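You operate a simulated robot arm through the tools that you are given. There is no shell and no other tool.

You are at the controls of a simulated robot arm. One attempt, no reset.

TASK
Set the tilt mirror upright and clamp it there.
Fine: loosen both knobs first, and tighten both again after.

The check looks at the end state, three seconds after you hand in, the way a careful person would. Anything else that was tipped, shoved, dropped, spilled or broken makes it a failure.

THE ROBOT
A 7-joint arm with a two-finger parallel gripper, fixed in place. Base frame: the origin is at the foot of the arm, x ahead of it, y to its left, z up; the work surface is at about z = 860. Lengths are in mm, angles in rad, forces in N, time in s.
Its first joint turns from -2.304 to 2.304 rad. Payload 3.91 kg.
The TCP is the grasp point between the finger pads, 30 mm short of the fingertips. In the tool frame z runs along the fingers and y along their closing line. The gripper opens to 110 mm. The fingers are 20 mm wide and 10 mm thick; the gripper's body (48 by 112 mm) begins 55 mm behind the TCP.
Orientation is told as [roll, pitch, yaw] about the base's x, y, z axes, in that order, counted from this pose: with the fingers straight down and closing along the base's y, the tool's x points along the base's -x, its y along +y and its z along -z.

THE INTERFACE
- The arm moves only by the tool nudge_tool. Its argument "deltas" is text: rows parted by semicolons, each of 7 numbers parted by spaces: the turn, a rotation vector about the base's x, y, z in rad, then the shift along the base's x, y, z in mm, then the closure in counts, from 0 (fully open) to 255 (shut). In form: rx ry rz x y z jaw; .... A call has 1 to 20 rows; each row shifts and turns the commanded pose from where the row before left it. Each row takes 0.2 s and may step no farther than 50 mm and 0.15 rad from the row before; otherwise, or with a gripper value out of range, the whole call is refused. A pose out of reach is approached as far as the arm can. The call stops where the force on the tool passes 40 N (or 10 N more than at its start, if that is more) or the arm is blocked; 0.2 s more then pass. Each finger travels about 108 mm/s and halts on what it meets, pressing with about 37 N; the grip force reading is that of the motor and also rises with nothing between the fingers. The clock runs only during rows and for 0.2 s after the last one: add rows that do not move to give the fingers time. It gives the time, the measured TCP pose, the force on the tool (base axes), the opening and the grip force at its end, in the units of the frame above (readings bear some noise), with the torque about the TCP (base axes, N m) and any sound that the robot's microphone picked up.
- Cameras (640 x 400 px; columns grow to the right, rows downward): "scene" is fixed at [397.4, -499.6, 1849.5]; the picture's right is [0.44, -0.90, 0.00], its down [-0.67, -0.33, -0.66] and it looks along [0.60, 0.29, -0.75] (base axes); focal length 348 px, centre (320, 200). "wrist" rides on the gripper at [72, 17, -103] in the tool frame; the picture's right is [-0.23, 0.97, 0.00], its down [-0.76, -0.18, -0.62] and it looks along [-0.61, -0.14, 0.78] (tool axes); focal length 222 px, centre (320, 200). There is no depth. A picture from a camera that has moved, and an enlarged one, comes with that camera's place and axes in the base frame and with its lens.
- get_image(camera): a new picture of that camera. The clock stands still meanwhile.
- close_up(camera, box): a new picture of the part [left, top, right, bottom] of that camera's present view, enlarged. The clock stands still meanwhile.
- finish_job(): hands the job in; it is judged then, once.

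Places have to be worked out from the pictures, the camera data and where the tool is seen. Open the gripper and draw the arm clear of the work before you hand the job in, unless the task says otherwise.

The tools are called after "Call:" as name(argument=value, ...) on one line, values as JSON. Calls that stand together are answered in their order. nudge_tool: Moves the arm, as the interface text tells. Its arguments: {"type":"object","properties":{"deltas":{"type":"string"}},"required":["deltas"]} The other tools are called the same way: get_image (camera) takes a picture; close_up (camera, box) takes an enlarged picture of a part of a camera's view; finish_job () hands the job in.

At the start:

```text
t: 0.0
ee_pos: [730.7, -4.5, 1414.1]
orientation: [0.001, 0.0, 0.001]
contact_force: [-0.1, 0.4, -0.1]
ft_torque: [-0.01, 0.0, 0.0]
gripper_width: 109.8
gripper_force: 0.0
```

scene: 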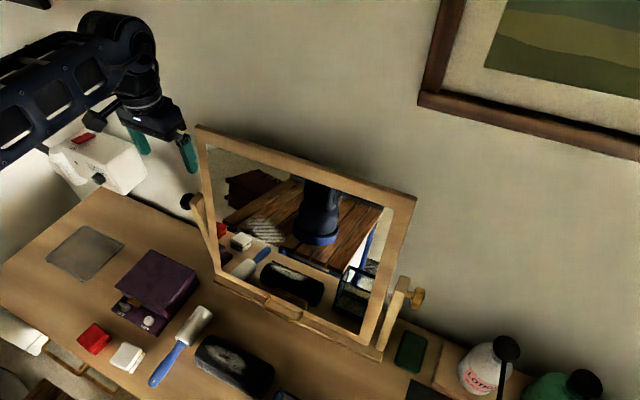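
wrist: 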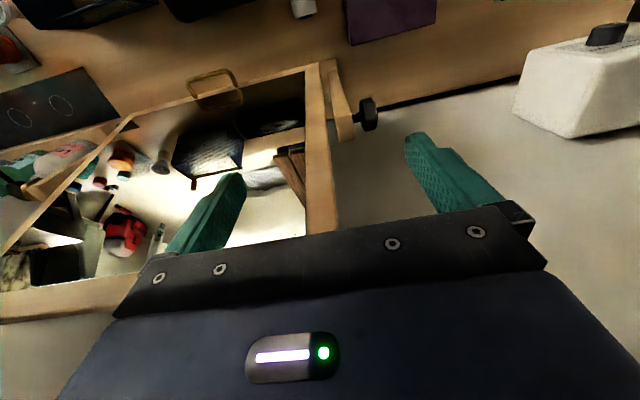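

I start by looking closely at the mirror and its knobs before moving anything.

Call:
close_up(camera="scene", box=[160, 110, 440, 370])

Call:
close_up(camera="scene", box=[340, 240, 460, 380])

Call:
close_up(camera="scene", box=[160, 170, 280, 310])

Call:
get_image(camera="wrist")

```text
1.54 times, centred on (300, 240) of scene
camera zoom: at [397.4, -499.6, 1849.5], right [0.44, -0.9, 0.0], down [-0.67, -0.33, -0.66], along [0.6, 0.29, -0.75], focal length 535 px, centre (351, 138)
```

zoom: 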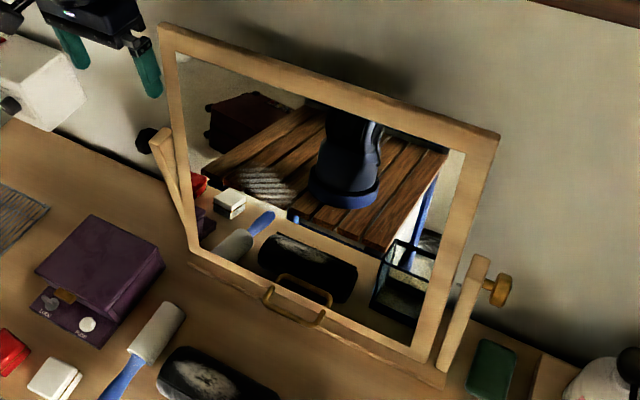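

```text
2.86 times, centred on (400, 310) of scene
camera zoom: at [397.4, -499.6, 1849.5], right [0.44, -0.9, 0.0], down [-0.67, -0.33, -0.66], along [0.6, 0.29, -0.75], focal length 994 px, centre (91, -114)
```

zoom: 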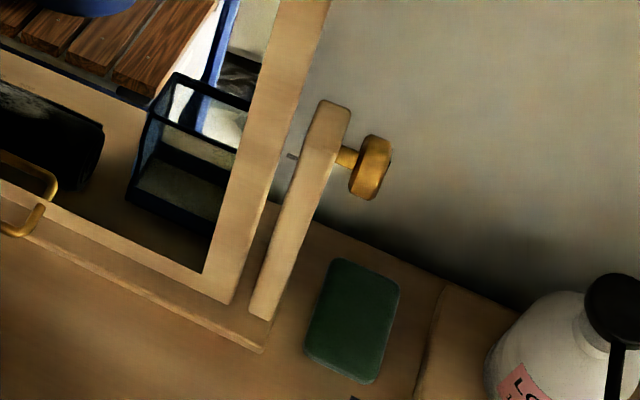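

```text
2.86 times, centred on (220, 240) of scene
camera zoom: at [397.4, -499.6, 1849.5], right [0.44, -0.9, 0.0], down [-0.67, -0.33, -0.66], along [0.6, 0.29, -0.75], focal length 994 px, centre (606, 86)
```

zoom: 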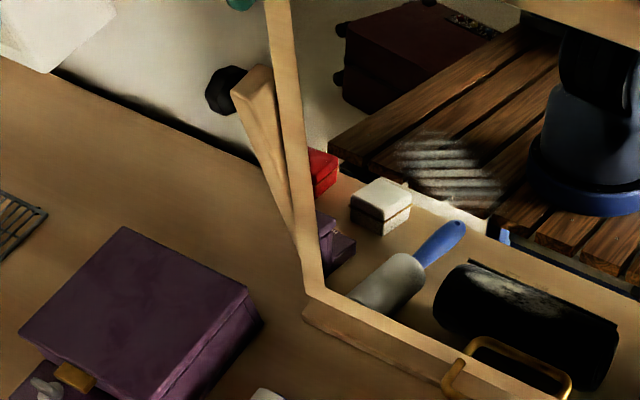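

```text
taken
camera wrist: at [657.2, 13.4, 1517.3], right [0.23, 0.97, 0.0], down [0.76, -0.18, 0.62], along [0.61, -0.14, -0.78], focal length 222 px, centre (320, 200)
```

wrist: 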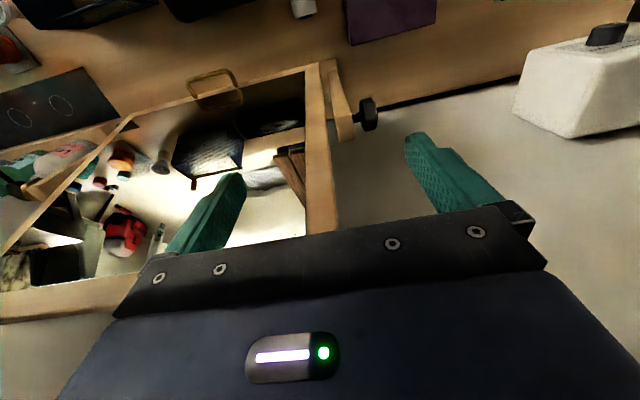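

The black knob triangulates to about (778, 61, 1182). I look closer at the wrist view to find the brass knob and both posts.

Call:
close_up(camera="wrist", box=[0, 60, 180, 260])

Call:
close_up(camera="wrist", box=[260, 40, 440, 200])

Call:
close_up(camera="scene", box=[380, 260, 440, 330])

Call:
close_up(camera="scene", box=[170, 120, 230, 220])

```text
2.00 times, centred on (90, 160) of wrist
camera zoom: at [657.2, 13.4, 1517.3], right [0.23, 0.97, 0.0], down [0.76, -0.18, 0.62], along [0.61, -0.14, -0.78], focal length 444 px, centre (780, 280)
```

zoom: 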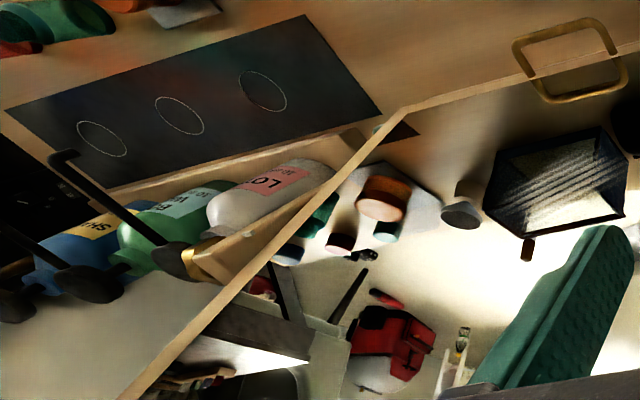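

```text
2.50 times, centred on (350, 120) of wrist
camera zoom: at [657.2, 13.4, 1517.3], right [0.23, 0.97, 0.0], down [0.76, -0.18, 0.62], along [0.61, -0.14, -0.78], focal length 555 px, centre (245, 400)
```

zoom: 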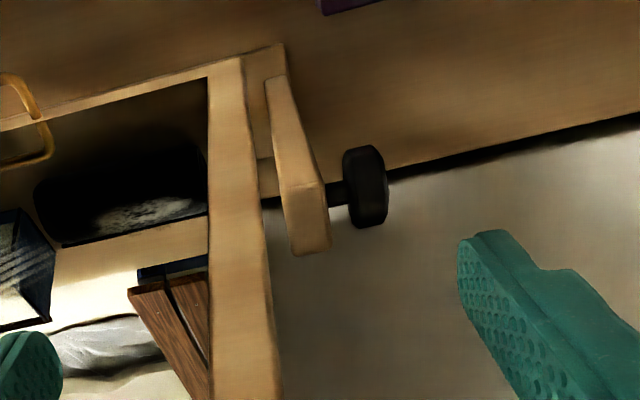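

```text
5.71 times, centred on (410, 295) of scene
camera zoom: at [397.4, -499.6, 1849.5], right [0.44, -0.9, 0.0], down [-0.67, -0.33, -0.66], along [0.6, 0.29, -0.75], focal length 1988 px, centre (-194, -343)
```

zoom: 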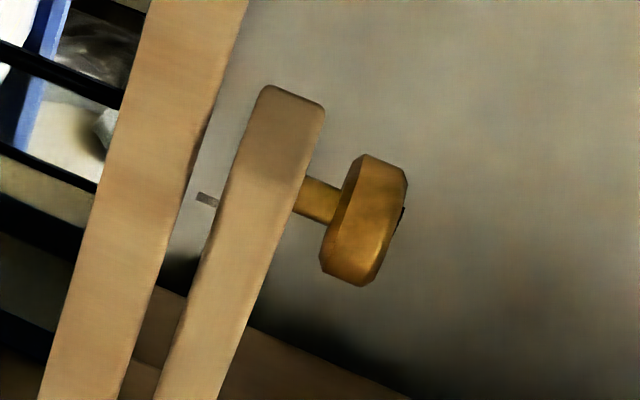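

```text
4.00 times, centred on (200, 170) of scene
camera zoom: at [397.4, -499.6, 1849.5], right [0.44, -0.9, 0.0], down [-0.67, -0.33, -0.66], along [0.6, 0.29, -0.75], focal length 1392 px, centre (800, 320)
```

zoom: 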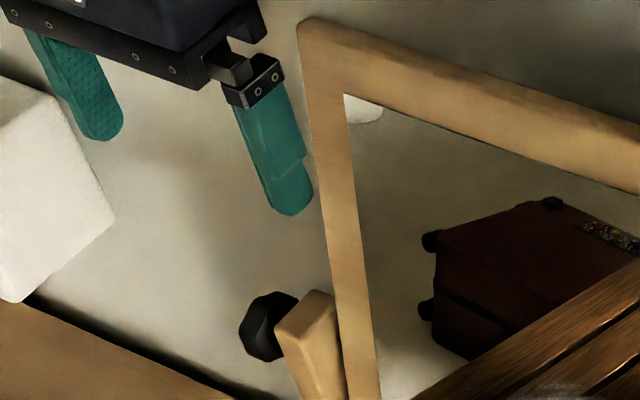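

The mirror leans back (top away from the robot) by about 0.25 rad. The pivot axis runs along y at roughly x=776, z=1187, with the black knob at y≈59 and the brass knob at y≈-536. I draw the tool back towards the robot and yaw it so it closes along x, which gives a clear look at the black knob.

Call:
nudge_tool(deltas="0 0 -0.1428 -12 8 -6 0; 0 0 -0.1428 -12 8 -6 0; 0 0 -0.1428 -12 8 -6 0; 0 0 -0.1428 -12 8 -6 0; 0 0 -0.1428 -12 8 -6 0; 0 0 -0.1428 -12 8 -6 0; 0 0 -0.1428 -12 8 -6 0; 0 0 -0.1428 -12 8 -6 0; 0 0 -0.1428 -12 8 -6 0; 0 0 -0.1428 -12 8 -6 0; 0 0 -0.1428 -12 8 -6 0; 0 -0.131 0 -5 0 -10 0; 0 -0.131 0 -5 0 -10 0; 0 -0.131 0 -5 0 -10 0; 0 -0.131 0 -5 0 -10 0; 0 -0.131 0 -5 0 -10 0; 0 -0.131 0 -5 0 -10 0")

Call:
get_image(camera="wrist")

Call:
get_image(camera="scene")

```text
t: 3.6
ee_pos: [567.8, 82.2, 1285.2]
orientation: [0.786, -0.002, -1.571]
contact_force: [0.3, -0.5, -0.1]
ft_torque: [0.02, -0.01, 0.07]
gripper_width: 110.0
gripper_force: 0.0
```

```text
taken
camera wrist: at [506.3, 156.7, 1372.4], right [0.69, -0.23, 0.69], down [-0.57, -0.76, 0.31], along [0.45, -0.61, -0.65], focal length 222 px, centre (320, 200)
```

wrist: 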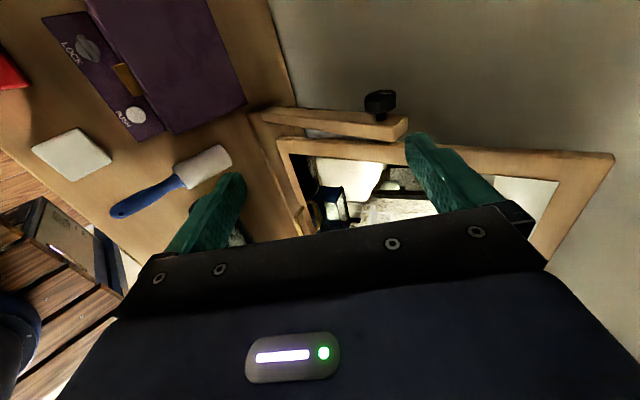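

```text
taken
```

scene: 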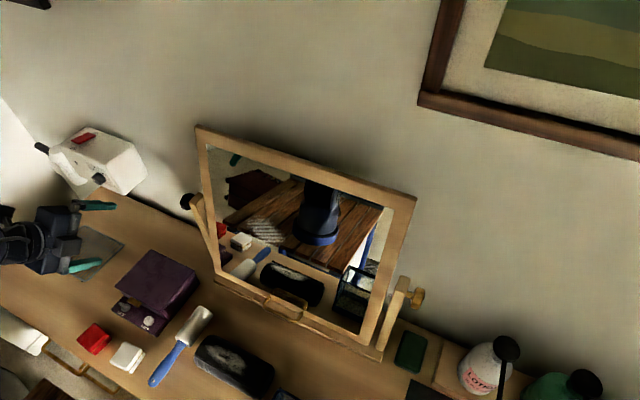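

The arm is clear and I have a new angle on the black knob. I enlarge it to triangulate its place and read the mirror's tilt.

Call:
close_up(camera="wrist", box=[240, 70, 440, 200])

Call:
close_up(camera="wrist", box=[340, 70, 440, 150])

Call:
close_up(camera="scene", box=[170, 180, 230, 230])

```text
3.08 times, centred on (340, 135) of wrist
camera zoom: at [506.3, 156.7, 1372.4], right [0.69, -0.23, 0.69], down [-0.57, -0.76, 0.31], along [0.45, -0.61, -0.65], focal length 684 px, centre (258, 400)
```

zoom: 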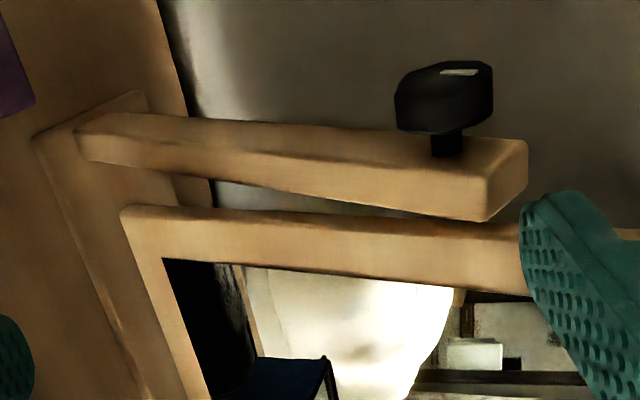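

```text
5.00 times, centred on (390, 110) of wrist
camera zoom: at [506.3, 156.7, 1372.4], right [0.69, -0.23, 0.69], down [-0.57, -0.76, 0.31], along [0.45, -0.61, -0.65], focal length 1111 px, centre (-30, 650)
```

zoom: 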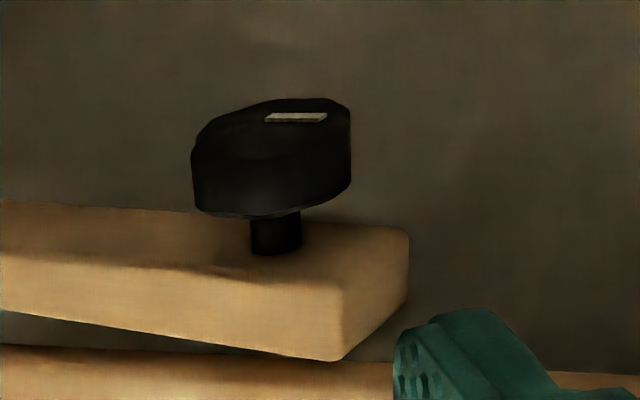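

```text
8.00 times, centred on (200, 205) of scene
camera zoom: at [397.4, -499.6, 1849.5], right [0.44, -0.9, 0.0], down [-0.67, -0.33, -0.66], along [0.6, 0.29, -0.75], focal length 2784 px, centre (1280, 160)
```

zoom: 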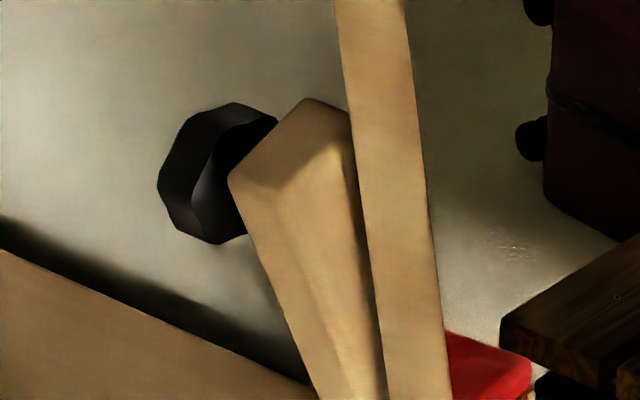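

The black knob's axis sits at about x=774, z=1191. The knob body spans y≈48 to 66, and its white index mark points straight up. I bring the tool horizontal in front of it, closing along z, stopping short of contact.

Call:
nudge_tool(deltas="0 -0.131 0 18 -4.2 -15.7 0; 0 -0.131 0 18 -4.2 -15.7 0; 0 -0.131 0 18 -4.2 -15.7 0; 0 -0.131 0 18 -4.2 -15.7 0; 0 -0.131 0 18 -4.2 -15.7 0; 0 -0.131 0 18 -4.2 -15.7 0; 0 0 0 0 0 0 0")

Call:
get_image(camera="wrist")

Call:
get_image(camera="scene")

```text
t: 5.2
ee_pos: [676.6, 58.2, 1194.0]
orientation: [1.575, -0.002, -1.573]
contact_force: [0.4, -0.3, -0.4]
ft_torque: [0.0, -0.02, 0.01]
gripper_width: 110.1
gripper_force: 0.1
```

```text
taken
camera wrist: at [572.0, 131.3, 1211.1], right [0.0, -0.23, 0.97], down [-0.62, -0.76, -0.18], along [0.78, -0.61, -0.14], focal length 222 px, centre (320, 200)
```

wrist: 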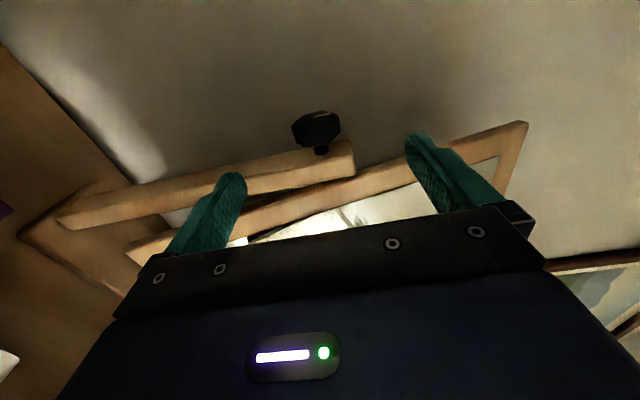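

```text
taken
```

scene: 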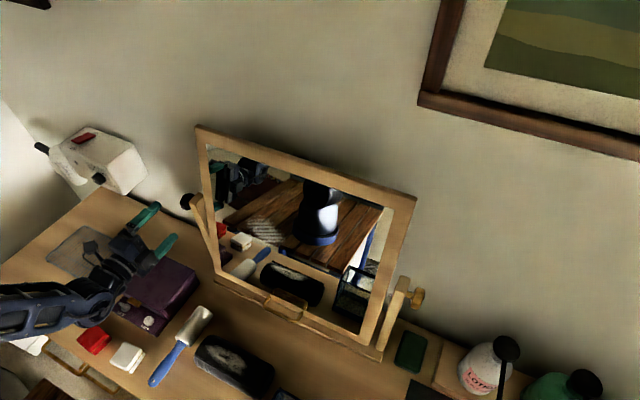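

Call:
close_up(camera="wrist", box=[270, 95, 370, 170])

Call:
close_up(camera="wrist", box=[60, 100, 540, 300])

```text
5.33 times, centred on (320, 132) of wrist
camera zoom: at [572.0, 131.3, 1211.1], right [0.0, -0.23, 0.97], down [-0.62, -0.76, -0.18], along [0.78, -0.61, -0.14], focal length 1185 px, centre (320, 560)
```

zoom: 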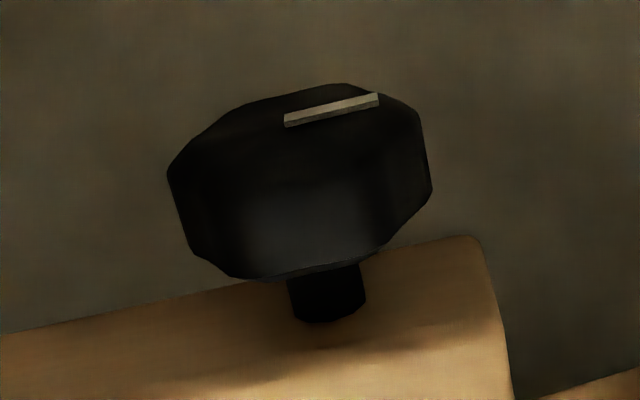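

```text
1.33 times, centred on (300, 200) of wrist
camera zoom: at [572.0, 131.3, 1211.1], right [0.0, -0.23, 0.97], down [-0.62, -0.76, -0.18], along [0.78, -0.61, -0.14], focal length 296 px, centre (347, 200)
```

zoom: 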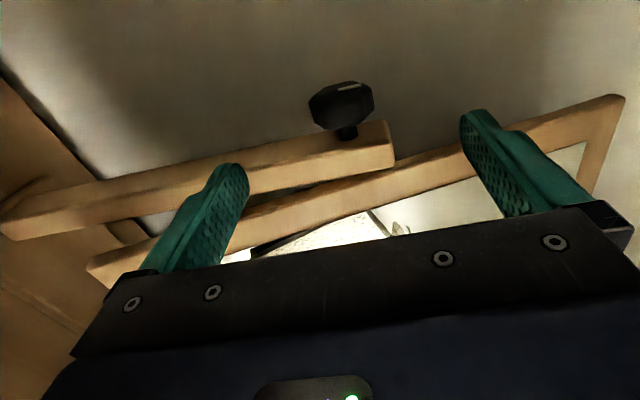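

The knob centre agrees with (774, 57, 1190), about 45 mm across. I move in along +x in small steps with the fingers open, straddling it.

Call:
nudge_tool(deltas="0 0 0 20 -0.3 -0.8 0; 0 0 0 20 -0.3 -0.8 0; 0 0 0 20 -0.3 -0.8 0; 0 0 0 20 -0.3 -0.8 0; 0 0 0 0 0 0 0")

Call:
get_image(camera="wrist")

Call:
close_up(camera="scene", box=[110, 140, 250, 260])

```text
t: 6.4
ee_pos: [755.6, 57.9, 1189.8]
orientation: [1.573, 0.001, -1.57]
contact_force: [0.0, -0.7, 0.3]
ft_torque: [-0.03, 0.01, 0.04]
gripper_width: 110.1
gripper_force: 0.0
```

```text
taken
camera wrist: at [652.2, 130.7, 1207.3], right [0.0, -0.23, 0.97], down [-0.62, -0.76, -0.18], along [0.78, -0.61, -0.14], focal length 222 px, centre (320, 200)
```

wrist: 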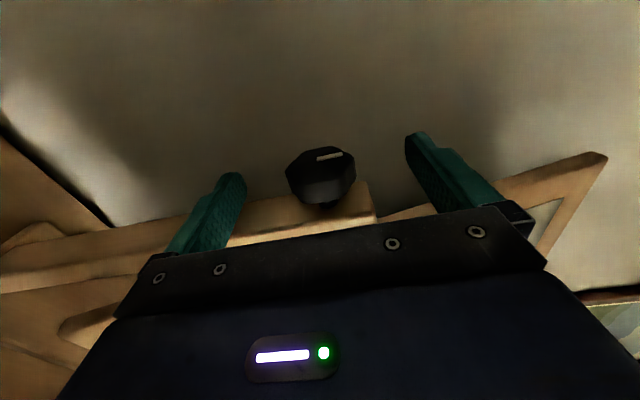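

```text
3.33 times, centred on (180, 200) of scene
camera zoom: at [397.4, -499.6, 1849.5], right [0.44, -0.9, 0.0], down [-0.67, -0.33, -0.66], along [0.6, 0.29, -0.75], focal length 1160 px, centre (787, 200)
```

zoom: 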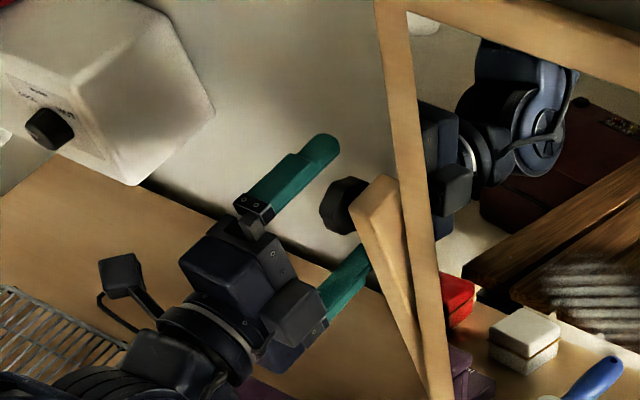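

The knob is centred between the fingers (axis about x=772, z=1190). I move the last 17 mm, then close gently in stages while watching the force.

Call:
nudge_tool(deltas="0 0 0 8.5 -0.7 0.3 0; 0 0 0 8.5 -0.7 0.3 0; 0 0 0 0 0 0 120; 0 0 0 0 0 0 120; 0 0 0 0 0 0 140; 0 0 0 0 0 0 140")

Call:
get_image(camera="wrist")

Call:
close_up(camera="wrist", box=[220, 110, 420, 240])

```text
t: 7.8
ee_pos: [772.1, 55.1, 1189.0]
orientation: [1.573, 0.0, -1.571]
contact_force: [0.3, -0.4, -0.6]
ft_torque: [0.0, 0.02, -0.02]
gripper_width: 49.3
gripper_force: 0.1
```

```text
taken
camera wrist: at [669.2, 129.1, 1207.9], right [0.0, -0.23, 0.97], down [-0.62, -0.76, -0.18], along [0.78, -0.61, -0.14], focal length 222 px, centre (320, 200)
```

wrist: 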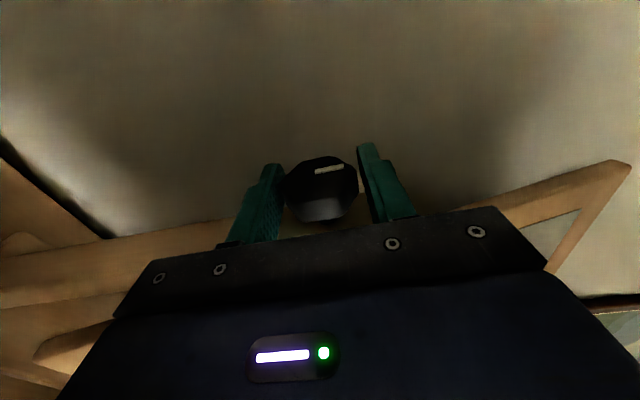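

```text
3.08 times, centred on (320, 175) of wrist
camera zoom: at [669.2, 129.1, 1207.9], right [0.0, -0.23, 0.97], down [-0.62, -0.76, -0.18], along [0.78, -0.61, -0.14], focal length 684 px, centre (320, 277)
```

zoom: 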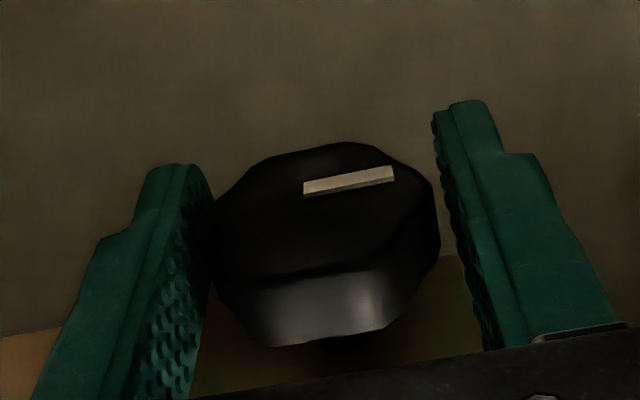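

Fingers are at 49 mm with the knob between and no contact force yet. I close further to grip it and check the lateral force.

Call:
nudge_tool(deltas="0 0 0 0 0 0 150; 0 0 0 0 0 0 150; 0 0 0 0 0 0 160; 0 0 0 0 0 0 160; 0 0 0 0 0 0 160")

```text
t: 9.0
ee_pos: [772.7, 54.6, 1189.9]
orientation: [1.573, 0.001, -1.571]
contact_force: [0.0, -0.4, -2.6]
ft_torque: [0.02, 0.0, -0.01]
gripper_width: 42.4
gripper_force: 1.7
```

Call:
nudge_tool(deltas="0 0 0 0 0 -0.3 180; 0 0 0 0 0 -0.3 180; 0 0 0 0 0 0 210; 0 0 0 0 0 0 210")

```text
t: 10.0
ee_pos: [773.5, 54.6, 1189.6]
orientation: [1.571, 0.0, -1.572]
contact_force: [-3.4, -2.0, 0.4]
ft_torque: [0.17, 0.02, -0.02]
gripper_width: 41.6
gripper_force: 45.7
```

The knob is held (41.6 mm, even grip). I try a small turn about +y, which is counter-clockwise seen from outside and should loosen it, and I read the torque.

Call:
nudge_tool(deltas="0 0.05 0 0 0 0 210; 0 0.05 0 0 0 0 210; 0 0.05 0 0 0 0 210; 0 0 0 0 0 0 210")

Call:
close_up(camera="wrist", box=[220, 110, 420, 240])

Call:
close_up(camera="scene", box=[170, 120, 430, 370])

```text
t: 11.0
ee_pos: [773.3, 54.7, 1189.8]
orientation: [1.423, 0.0, -1.57]
contact_force: [-3.1, -1.9, 3.9]
ft_torque: [0.01, -0.01, 0.0]
gripper_width: 41.5
gripper_force: 45.1
```

```text
3.08 times, centred on (320, 175) of wrist
camera zoom: at [672.9, 129.1, 1223.0], right [0.14, -0.23, 0.96], down [-0.64, -0.76, -0.08], along [0.75, -0.61, -0.26], focal length 684 px, centre (320, 277)
```

zoom: 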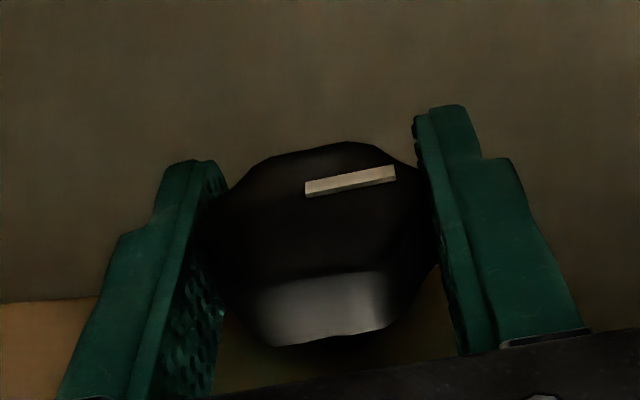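

```text
1.60 times, centred on (300, 245) of scene
camera zoom: at [397.4, -499.6, 1849.5], right [0.44, -0.9, 0.0], down [-0.67, -0.33, -0.66], along [0.6, 0.29, -0.75], focal length 557 px, centre (352, 128)
```

zoom: 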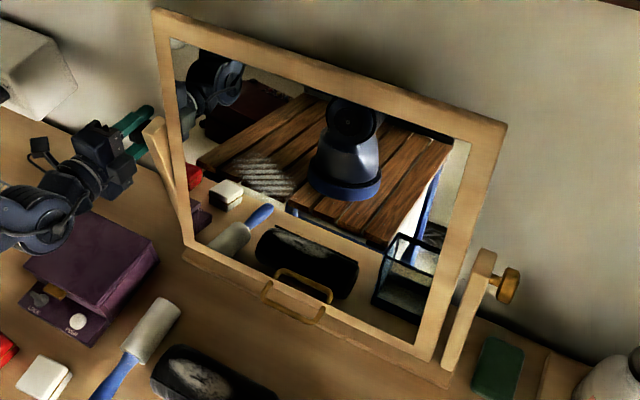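

The knob turns with the gripper and almost no torque. I continue the loosening stroke about +y and watch the forces.

Call:
nudge_tool(deltas="0 0.1 0 0 0 0 210; 0 0.1 0 0 0 0 210; 0 0.1 0 0 0 0 210; 0 0.1 0 0 0 0 210; 0 0.1 0 0 0 0 210; 0 0 0 0 0 0 210")

Call:
close_up(camera="wrist", box=[220, 110, 420, 240])

```text
t: 12.4
ee_pos: [772.8, 55.1, 1191.0]
orientation: [0.924, -0.001, -1.573]
contact_force: [6.1, 0.0, 23.9]
ft_torque: [-0.06, 0.01, 0.31]
gripper_width: 41.4
gripper_force: 44.9
```

```text
3.08 times, centred on (320, 175) of wrist
camera zoom: at [700.4, 129.1, 1267.4], right [0.59, -0.23, 0.78], down [-0.6, -0.76, 0.23], along [0.54, -0.61, -0.58], focal length 684 px, centre (320, 277)
```

zoom: 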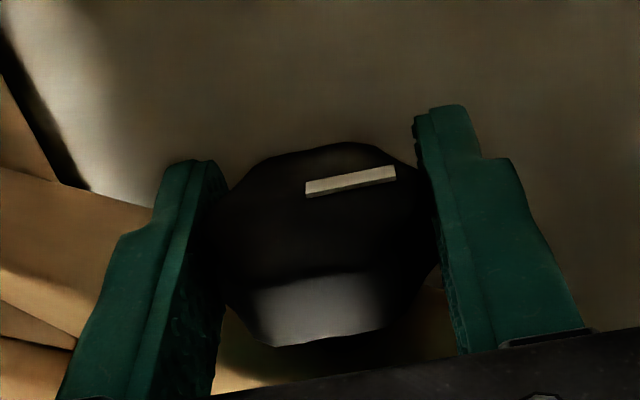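

The knob follows, but a side force of about 24 N shows its axis lies a little further along the tool than the TCP. I shift the TCP up slightly to relieve it.

Call:
nudge_tool(deltas="0 0 0 0.3 0 1 210; 0 0 0 0.2 0 0.7 210; 0 0 0 0 0 0 210")

```text
t: 13.2
ee_pos: [774.1, 56.2, 1190.5]
orientation: [0.921, -0.001, -1.571]
contact_force: [2.3, 5.1, 1.8]
ft_torque: [0.25, 0.0, 0.03]
gripper_width: 41.7
gripper_force: 45.2
```

The force dropped, and the small +y push suggests the knob is backing outwards, as it should when loosening. I continue the stroke about the knob's true axis.

Call:
nudge_tool(deltas="0 0.1 0 0.18 0.2 0.22 210; 0 0.1 0 0.2 0.2 0.2 210; 0 0.1 0 0.22 0.2 0.18 210; 0 0.1 0 0.24 0.2 0.15 210; 0 0.1 0 0.25 0.2 0.12 210; 0 0 0 0 0 0 210")

Call:
get_image(camera="scene")

Call:
get_image(camera="wrist")

```text
t: 14.8
ee_pos: [772.6, 55.7, 1191.0]
orientation: [0.419, 0.001, -1.571]
contact_force: [-3.3, -3.7, -0.4]
ft_torque: [0.25, 0.0, 0.15]
gripper_width: 41.9
gripper_force: 45.1
stopped in row 6: the force on the tool passed its limit at 41 N (the readings are from after the stop); the commanded pose is now the measured one
```

```text
taken
```

scene: 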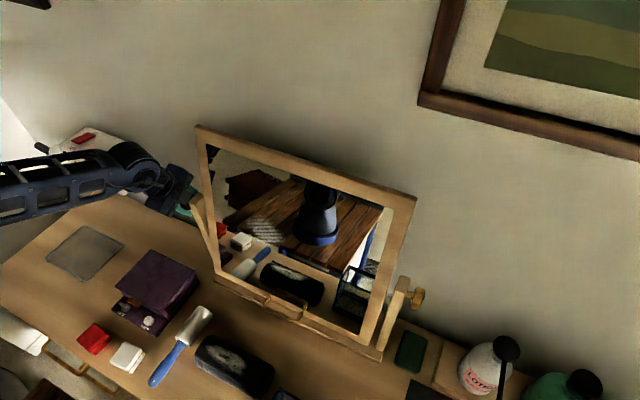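

```text
taken
camera wrist: at [746.7, 129.4, 1293.4], right [0.89, -0.23, 0.4], down [-0.42, -0.76, 0.5], along [0.19, -0.61, -0.77], focal length 222 px, centre (320, 200)
```

wrist: 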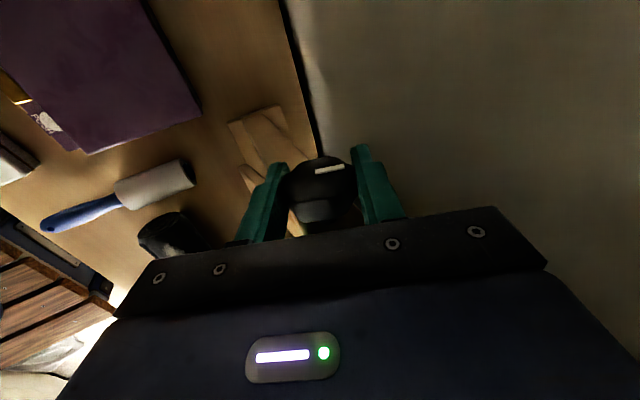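

The knob has turned about 1.15 rad in total, and the brief overshoot came from my compensation, now settled. I open to about 80 mm, swing back by π/2 around the knob (matching its flats) and regrip for another loosening stroke.

Call:
nudge_tool(deltas="0 0 0 0 0 0 70; 0 0 0 0 0 0 70; 0 0 0 0 0 0 70; 0 -0.1309 0 0 0 0 70; 0 -0.1309 0 0 0 0 70; 0 -0.1309 0 0 0 0 70; 0 -0.1309 0 0 0 0 70; 0 -0.1309 0 0 0 0 70; 0 -0.1309 0 0 0 0 70; 0 -0.1309 0 0 0 0 70; 0 -0.1309 0 0 0 0 70; 0 -0.1309 0 0 0 0 70; 0 -0.1309 0 0 0 0 70; 0 -0.1309 0 0 0 0 70; 0 -0.1309 0 0 0 0 70; 0 0 0 0 0 0 70")

Call:
get_image(camera="wrist")

Call:
get_image(camera="scene")

```text
t: 18.2
ee_pos: [773.6, 56.2, 1191.0]
orientation: [1.99, 0.001, -1.571]
contact_force: [0.4, 0.3, -0.9]
ft_torque: [0.0, -0.01, 0.03]
gripper_width: 79.8
gripper_force: 0.1
```

```text
taken
camera wrist: at [672.0, 130.0, 1165.4], right [-0.4, -0.23, 0.89], down [-0.5, -0.76, -0.42], along [0.77, -0.61, 0.19], focal length 222 px, centre (320, 200)
```

wrist: 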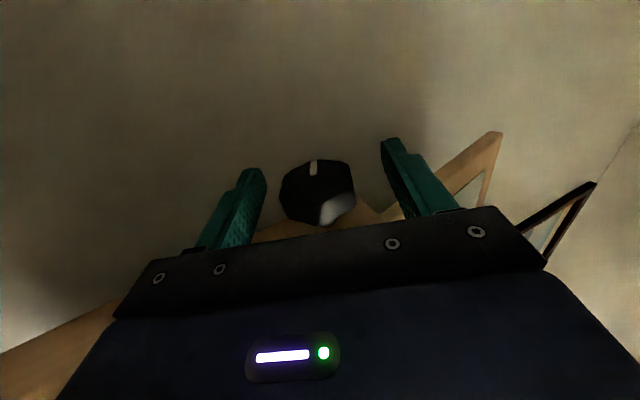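

```text
taken
```

scene: 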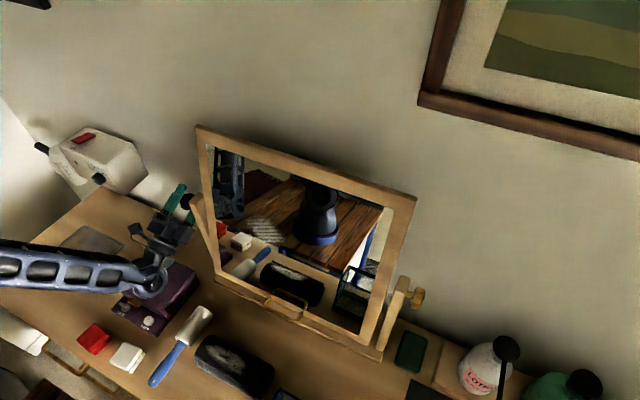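

The index mark now sits a quarter turn round relative to the gripper, so the knob stayed put while I swung back. I grip again and check the force.

Call:
nudge_tool(deltas="0 0 0 0 0 0 140; 0 0 0 0 0 0 160; 0 0 0 0 0 0 210; 0 0 0 0 0 0 210")

```text
t: 19.2
ee_pos: [773.0, 56.2, 1189.1]
orientation: [1.987, 0.0, -1.57]
contact_force: [2.7, -2.3, -21.5]
ft_torque: [0.19, 0.0, 0.02]
gripper_width: 41.5
gripper_force: 45.4
```

The TCP is about 1.6 mm high of the knob's axis here, so I lower it to relieve the side load.

Call:
nudge_tool(deltas="0 0 0 0.1 -0.1 -0.9 210; 0 0 0 0.1 -0.1 -0.8 210; 0 0 0 0 0 0 210")

```text
t: 20.0
ee_pos: [774.9, 56.4, 1190.5]
orientation: [1.991, 0.0, -1.571]
contact_force: [-2.5, 7.6, 1.2]
ft_torque: [-0.04, 0.01, 0.0]
gripper_width: 41.7
gripper_force: 45.0
```

Call:
nudge_tool(deltas="0 0.1 0 0 0.1 0 210; 0 0.1 0 0 0.1 0 210; 0 0.1 0 0 0.1 0 210; 0 0.1 0 0 0.1 0 210; 0 0 0 0 0 0 210")

```text
t: 21.2
ee_pos: [773.6, 55.7, 1190.2]
orientation: [1.589, 0.001, -1.572]
contact_force: [1.6, 3.4, 8.3]
ft_torque: [0.3, -0.03, 0.32]
gripper_width: 41.5
gripper_force: 44.7
```

Little side load builds up. I continue with a slight upward correction.

Call:
nudge_tool(deltas="0 0.1 0 0.05 0.1 0.35 210; 0 0.1 0 0.05 0.1 0.35 210; 0 0.1 0 0.05 0.1 0.15 210; 0 0.1 0 0.05 0.1 0.15 210; 0 0 0 0 0 0 210")

```text
t: 22.4
ee_pos: [773.5, 56.4, 1189.5]
orientation: [1.188, 0.0, -1.571]
contact_force: [-0.8, -2.0, -0.3]
ft_torque: [-0.21, -1.1, -0.2]
gripper_width: 41.1
gripper_force: 45.1
```

A resisting torque of about 1.1 N·m has appeared after roughly 1.95 rad of turning, which is either an end stop or tightening. I check the pictures for the gap between knob and post before going on.

Call:
get_image(camera="wrist")

Call:
close_up(camera="wrist", box=[220, 110, 420, 240])

Call:
close_up(camera="scene", box=[150, 170, 250, 250])

```text
taken
camera wrist: at [684.1, 130.4, 1245.1], right [0.36, -0.23, 0.9], down [-0.65, -0.76, 0.07], along [0.67, -0.61, -0.42], focal length 222 px, centre (320, 200)
```

wrist: 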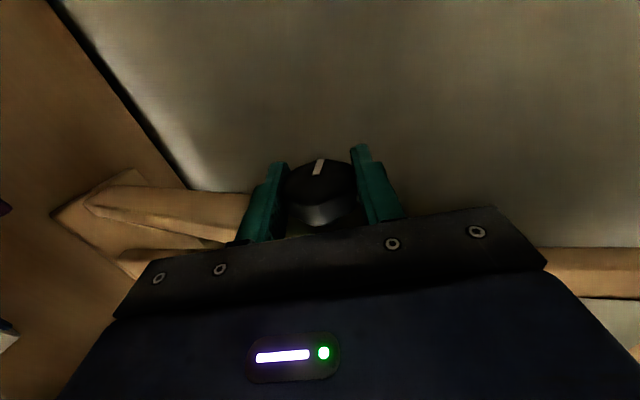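

```text
3.08 times, centred on (320, 175) of wrist
camera zoom: at [684.1, 130.4, 1245.1], right [0.36, -0.23, 0.9], down [-0.65, -0.76, 0.07], along [0.67, -0.61, -0.42], focal length 684 px, centre (320, 277)
```

zoom: 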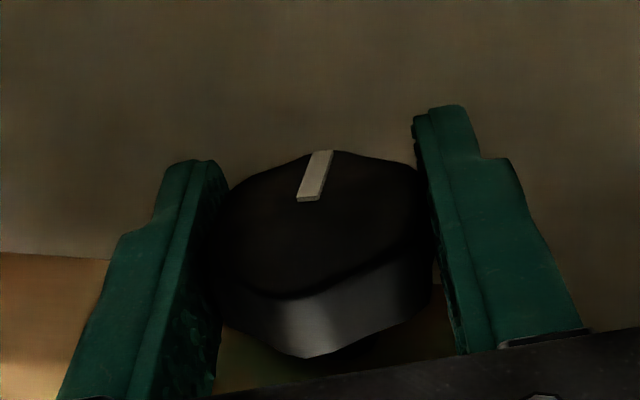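

```text
5.00 times, centred on (200, 210) of scene
camera zoom: at [397.4, -499.6, 1849.5], right [0.44, -0.9, 0.0], down [-0.67, -0.33, -0.66], along [0.6, 0.29, -0.75], focal length 1740 px, centre (920, 150)
```

zoom: 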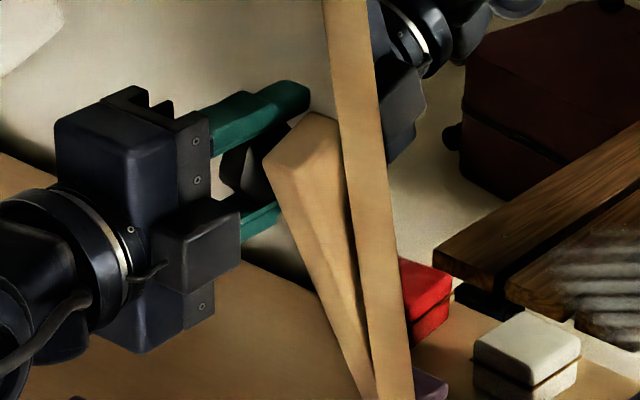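

The mark now points along +x (about 1.7 rad turned) and the fingers have begun to slip, so the knob is at some limit. I release and back off to compare the knob-to-post gap with before.

Call:
nudge_tool(deltas="0 0 0 0 0 0 70; 0 0 0 0 0 0 40; 0 0 0 0 0 0 0; 0 -0.1 0 -10 0 2 0; 0 -0.1 0 -15 0 1 0; 0 -0.1 0 -20 0 0 0; 0 -0.085 0 -25 0 0 0; 0 0 0 -27 0 0 0; 0 0 0 0 0 0 0")

Call:
close_up(camera="wrist", box=[270, 95, 370, 170])

Call:
close_up(camera="scene", box=[170, 180, 230, 230])

Call:
get_image(camera="wrist")

```text
t: 24.4
ee_pos: [677.7, 56.1, 1194.2]
orientation: [1.577, 0.0, -1.573]
contact_force: [0.0, 0.4, 0.8]
ft_torque: [-0.01, -0.03, 0.01]
gripper_width: 109.8
gripper_force: 0.2
```

```text
5.33 times, centred on (320, 132) of wrist
camera zoom: at [573.5, 129.6, 1210.9], right [0.0, -0.23, 0.97], down [-0.62, -0.76, -0.18], along [0.78, -0.61, -0.14], focal length 1185 px, centre (320, 560)
```

zoom: 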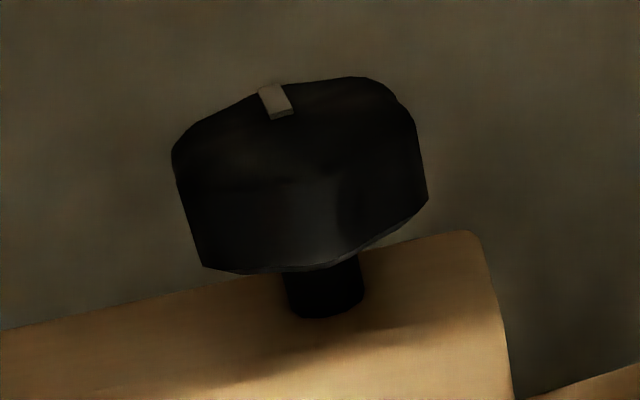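

```text
8.00 times, centred on (200, 205) of scene
camera zoom: at [397.4, -499.6, 1849.5], right [0.44, -0.9, 0.0], down [-0.67, -0.33, -0.66], along [0.6, 0.29, -0.75], focal length 2784 px, centre (1280, 160)
```

zoom: 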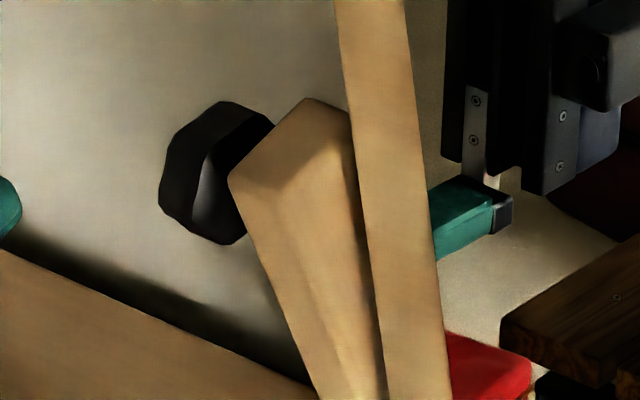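

```text
taken
camera wrist: at [573.5, 129.6, 1210.9], right [0.0, -0.23, 0.97], down [-0.62, -0.76, -0.18], along [0.78, -0.61, -0.14], focal length 222 px, centre (320, 200)
```

wrist: 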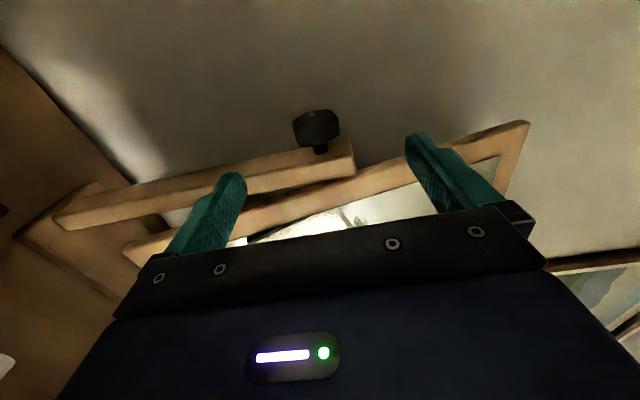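

No axial shift is visible. The knob was free for about 95° counter-clockwise (loosening for a right-hand thread) and then met its stop. Next is the brass knob, by symmetry at about (773, -539, 1190). I retract, cross in front of the mirror and roll the tool by π so the camera stays outboard.

Call:
nudge_tool(deltas="0 0 0 -20 0 0 0; 0 0 0 -20 0 0 0; -0.1496 0 0 0 -28.3 0 0; -0.1496 0 0 0 -28.3 0 0; -0.1496 0 0 0 -28.3 0 0; -0.1496 0 0 0 -28.3 0 0; -0.1496 0 0 0 -28.3 0 0; -0.1496 0 0 0 -28.3 0 0; -0.1496 0 0 0 -28.3 0 0; -0.1496 0 0 0 -28.3 0 0; -0.1496 0 0 0 -28.3 0 0; -0.1496 0 0 0 -28.3 0 0")

Call:
get_image(camera="scene")

```text
t: 27.0
ee_pos: [689.6, -207.0, 1217.9]
orientation: [1.591, -1.5, -1.588]
contact_force: [0.0, -0.1, 0.1]
ft_torque: [-0.01, 0.0, -0.02]
gripper_width: 110.0
gripper_force: 0.0
out of reach, approached as far as the arm can: row 1, 2, 3, 4, 5, 6
```

```text
taken
```

scene: 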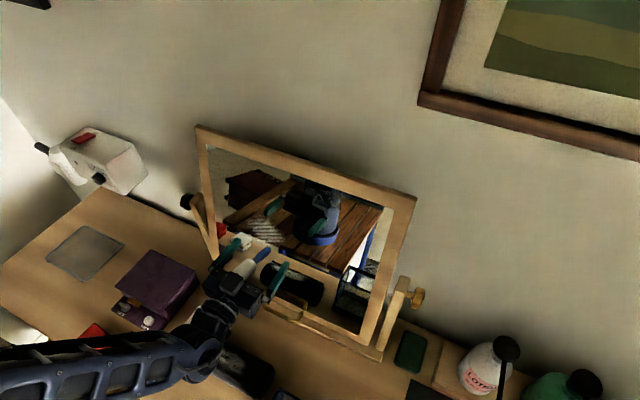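

Some rows were out of reach when pulled back that far. I pause one row to see where the arm settles.

Call:
nudge_tool(deltas="0 0 0 0 0 0 0; 0 0 0 0 0 0 0")

```text
t: 27.6
ee_pos: [688.8, -208.0, 1217.9]
orientation: [1.587, -1.497, -1.579]
contact_force: [-0.6, 0.3, 0.5]
ft_torque: [-0.01, 0.04, 0.0]
gripper_width: 110.3
gripper_force: 0.0
```

Settled at (689, -208, 1218). I finish the roll and move across to in front of the brass knob, still 80 mm short of it.

Call:
nudge_tool(deltas="-0.1496 0 0 -1 -30 -2 0; -0.1496 0 0 -1 -30 -2 0; -0.1496 0 0 -1 -30 -2 0; -0.1496 0 0 -1 -30 -2 0; -0.1496 0 0 -1 -30 -2 0; -0.1496 0 0 -1 -30 -2 0; -0.1496 0 0 -1 -30 -2 0; -0.1496 0 0 -1 -30 -2 0; -0.1496 0 0 -1 -30 -2 0; -0.1496 0 0 -1 -30 -2 0; -0.1496 0 0 -1 -30 -2 0; 0 0 0 0 0 0 0")

Call:
get_image(camera="wrist")

Call:
get_image(camera="scene")

```text
t: 30.2
ee_pos: [677.4, -539.0, 1196.9]
orientation: [-1.564, 0.002, 1.574]
contact_force: [0.0, -0.1, 0.2]
ft_torque: [-0.01, 0.0, -0.01]
gripper_width: 110.0
gripper_force: 0.0
```

```text
taken
camera wrist: at [574.4, -609.4, 1180.7], right [0.0, 0.23, -0.97], down [-0.62, 0.76, 0.18], along [0.78, 0.61, 0.14], focal length 222 px, centre (320, 200)
```

wrist: 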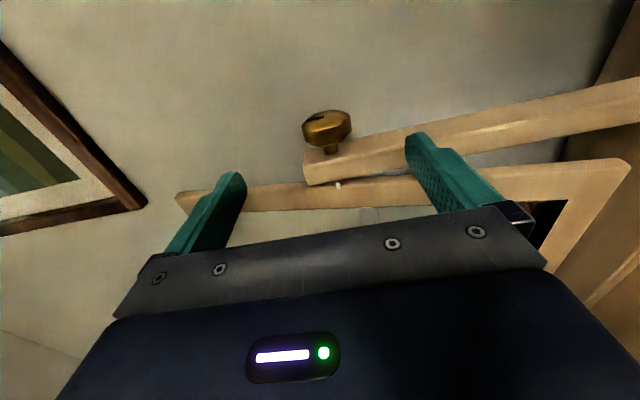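

```text
taken
```

scene: 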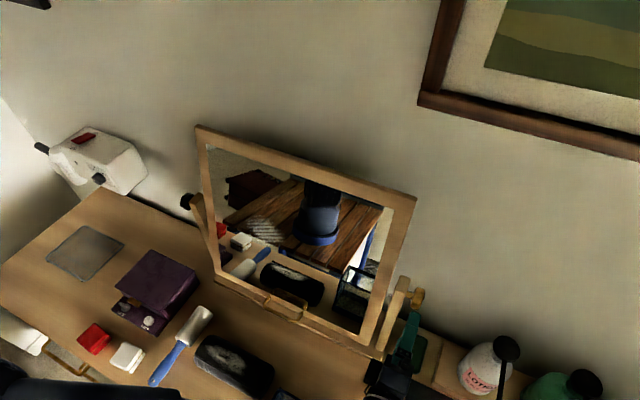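

Call:
close_up(camera="wrist", box=[270, 95, 370, 200])

Call:
close_up(camera="wrist", box=[170, 70, 640, 290])

Call:
close_up(camera="scene", box=[380, 260, 440, 330])

```text
3.81 times, centred on (320, 148) of wrist
camera zoom: at [574.4, -609.4, 1180.7], right [0.0, 0.23, -0.97], down [-0.62, 0.76, 0.18], along [0.78, 0.61, 0.14], focal length 846 px, centre (320, 400)
```

zoom: 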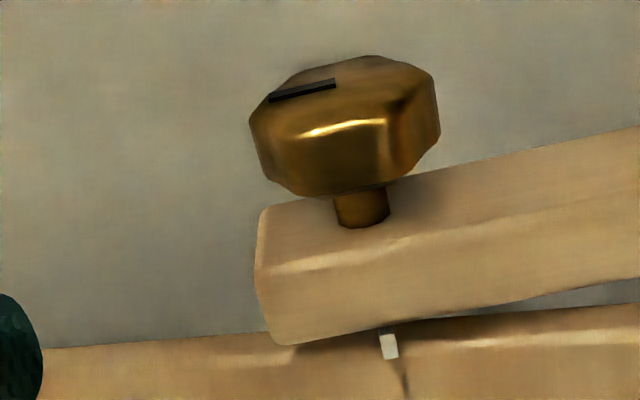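

```text
1.36 times, centred on (405, 180) of wrist
camera zoom: at [574.4, -609.4, 1180.7], right [0.0, 0.23, -0.97], down [-0.62, 0.76, 0.18], along [0.78, 0.61, 0.14], focal length 302 px, centre (204, 227)
```

zoom: 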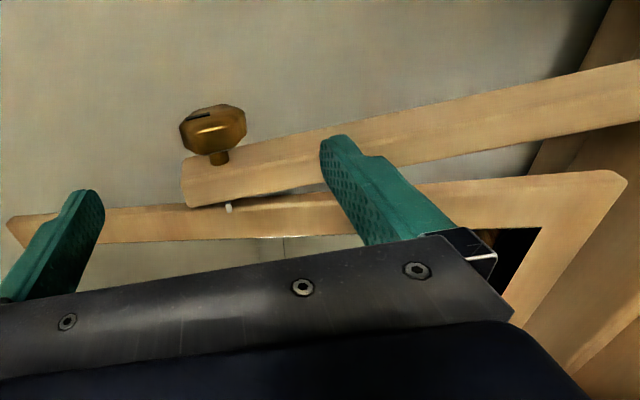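

```text
5.71 times, centred on (410, 295) of scene
camera zoom: at [397.4, -499.6, 1849.5], right [0.44, -0.9, 0.0], down [-0.67, -0.33, -0.66], along [0.6, 0.29, -0.75], focal length 1988 px, centre (-194, -343)
```

zoom: 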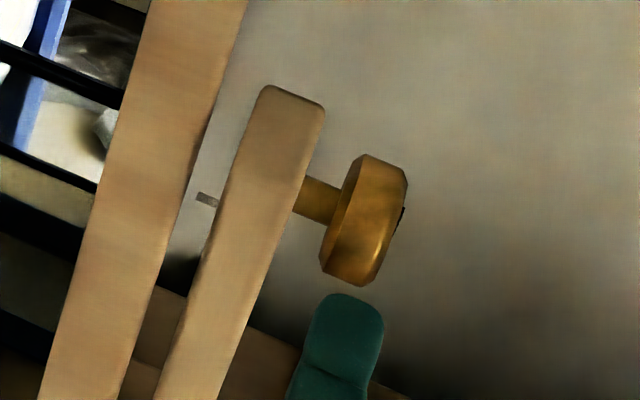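

The brass knob mirrors the black one, with its index mark also pointing up, centred at about (773, -536, 1191). I also notice a small white tick by the post and a dark line on the frame near the pivot, which may be an upright index. I approach the brass knob.

Call:
nudge_tool(deltas="0 0 0 20 0.6 -1.4 0; 0 0 0 20 0.6 -1.4 0; 0 0 0 20 0.6 -1.4 0; 0 0 0 20 0.6 -1.4 0; 0 0 0 0 0 0 0")

Call:
get_image(camera="wrist")

Call:
close_up(camera="wrist", box=[260, 130, 440, 250])

```text
t: 31.4
ee_pos: [757.9, -535.1, 1190.5]
orientation: [-1.567, 0.001, 1.57]
contact_force: [-0.1, -0.5, -0.2]
ft_torque: [-0.01, -0.05, 0.0]
gripper_width: 109.8
gripper_force: 0.1
```

```text
taken
camera wrist: at [654.9, -605.9, 1175.1], right [0.0, 0.23, -0.97], down [-0.62, 0.76, 0.18], along [0.78, 0.61, 0.14], focal length 222 px, centre (320, 200)
```

wrist: 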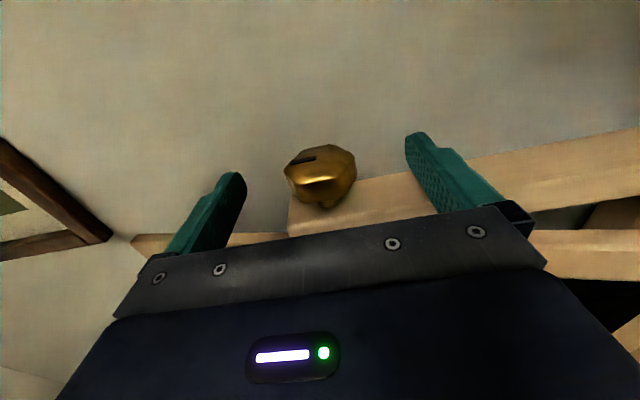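

```text
3.33 times, centred on (350, 190) of wrist
camera zoom: at [654.9, -605.9, 1175.1], right [0.0, 0.23, -0.97], down [-0.62, 0.76, 0.18], along [0.78, 0.61, 0.14], focal length 740 px, centre (220, 233)
```

zoom: 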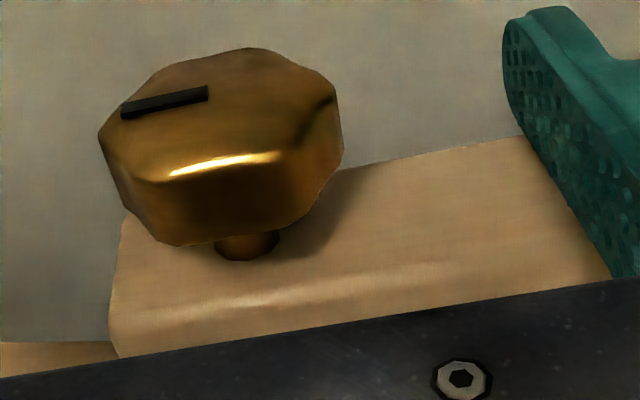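

The knob is centred between the fingers. Loosening here means turning about -y, so I move on to the axis and swing the open gripper down 45° around the knob first, to have room for a full stroke.

Call:
nudge_tool(deltas="0 0 0 8 -0.5 0 60; 0 0 0 8 -0.5 0 70; 0 0.1309 0 0 0 0 70; 0 0.1309 0 0 0 0 70; 0 0.1309 0 0 0 0 70; 0 0.1309 0 0 0 0 70; 0 0.1309 0 0 0 0 70; 0 0.1309 0 0 0 0 70; 0 0 0 0 0 0 70")

Call:
get_image(camera="wrist")

Call:
close_up(camera="wrist", box=[220, 110, 420, 240])

Call:
get_image(camera="scene")

```text
t: 33.4
ee_pos: [774.8, -536.1, 1191.2]
orientation: [-0.779, 0.001, 1.571]
contact_force: [-0.3, -0.3, 0.6]
ft_torque: [-0.01, -0.02, 0.0]
gripper_width: 79.9
gripper_force: 0.1
```

```text
taken
camera wrist: at [689.6, -607.0, 1253.5], right [-0.69, 0.23, -0.68], down [-0.31, 0.76, 0.57], along [0.65, 0.61, -0.46], focal length 222 px, centre (320, 200)
```

wrist: 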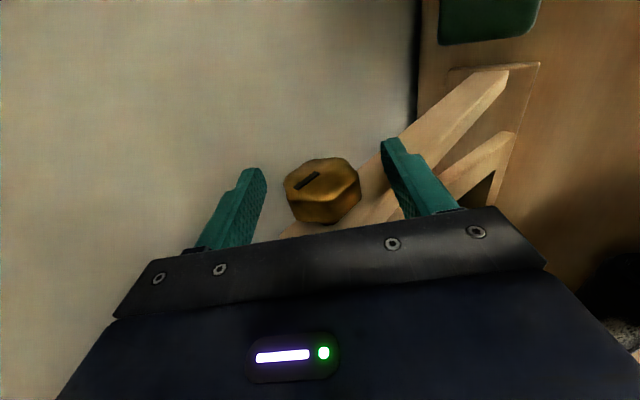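

```text
3.08 times, centred on (320, 175) of wrist
camera zoom: at [689.6, -607.0, 1253.5], right [-0.69, 0.23, -0.68], down [-0.31, 0.76, 0.57], along [0.65, 0.61, -0.46], focal length 684 px, centre (320, 277)
```

zoom: 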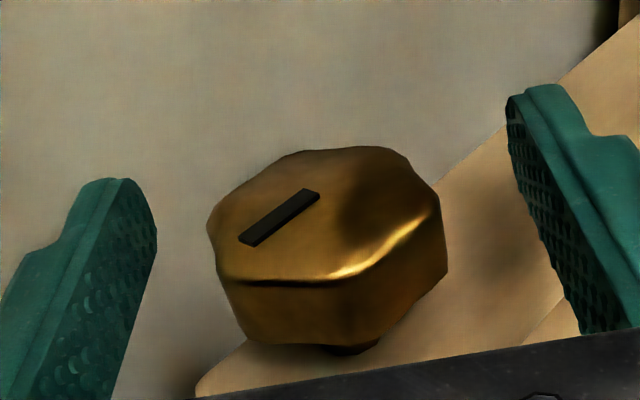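

```text
taken
```

scene: 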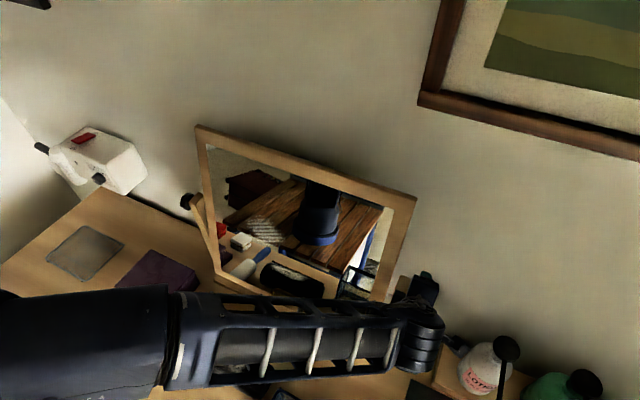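

The knob is centred in the open jaws. I close on it in stages.

Call:
nudge_tool(deltas="0 0 0 0 0 0 140; 0 0 0 0 0 0 150; 0 0 0 0 0 0 158; 0 0 0 0 0 0 158; 0 0 0 0 0 0 165")

```text
t: 34.6
ee_pos: [774.1, -535.3, 1189.4]
orientation: [-0.781, -0.002, 1.571]
contact_force: [-5.9, 0.4, -5.6]
ft_torque: [0.02, 0.0, 0.07]
gripper_width: 42.6
gripper_force: 3.7
```

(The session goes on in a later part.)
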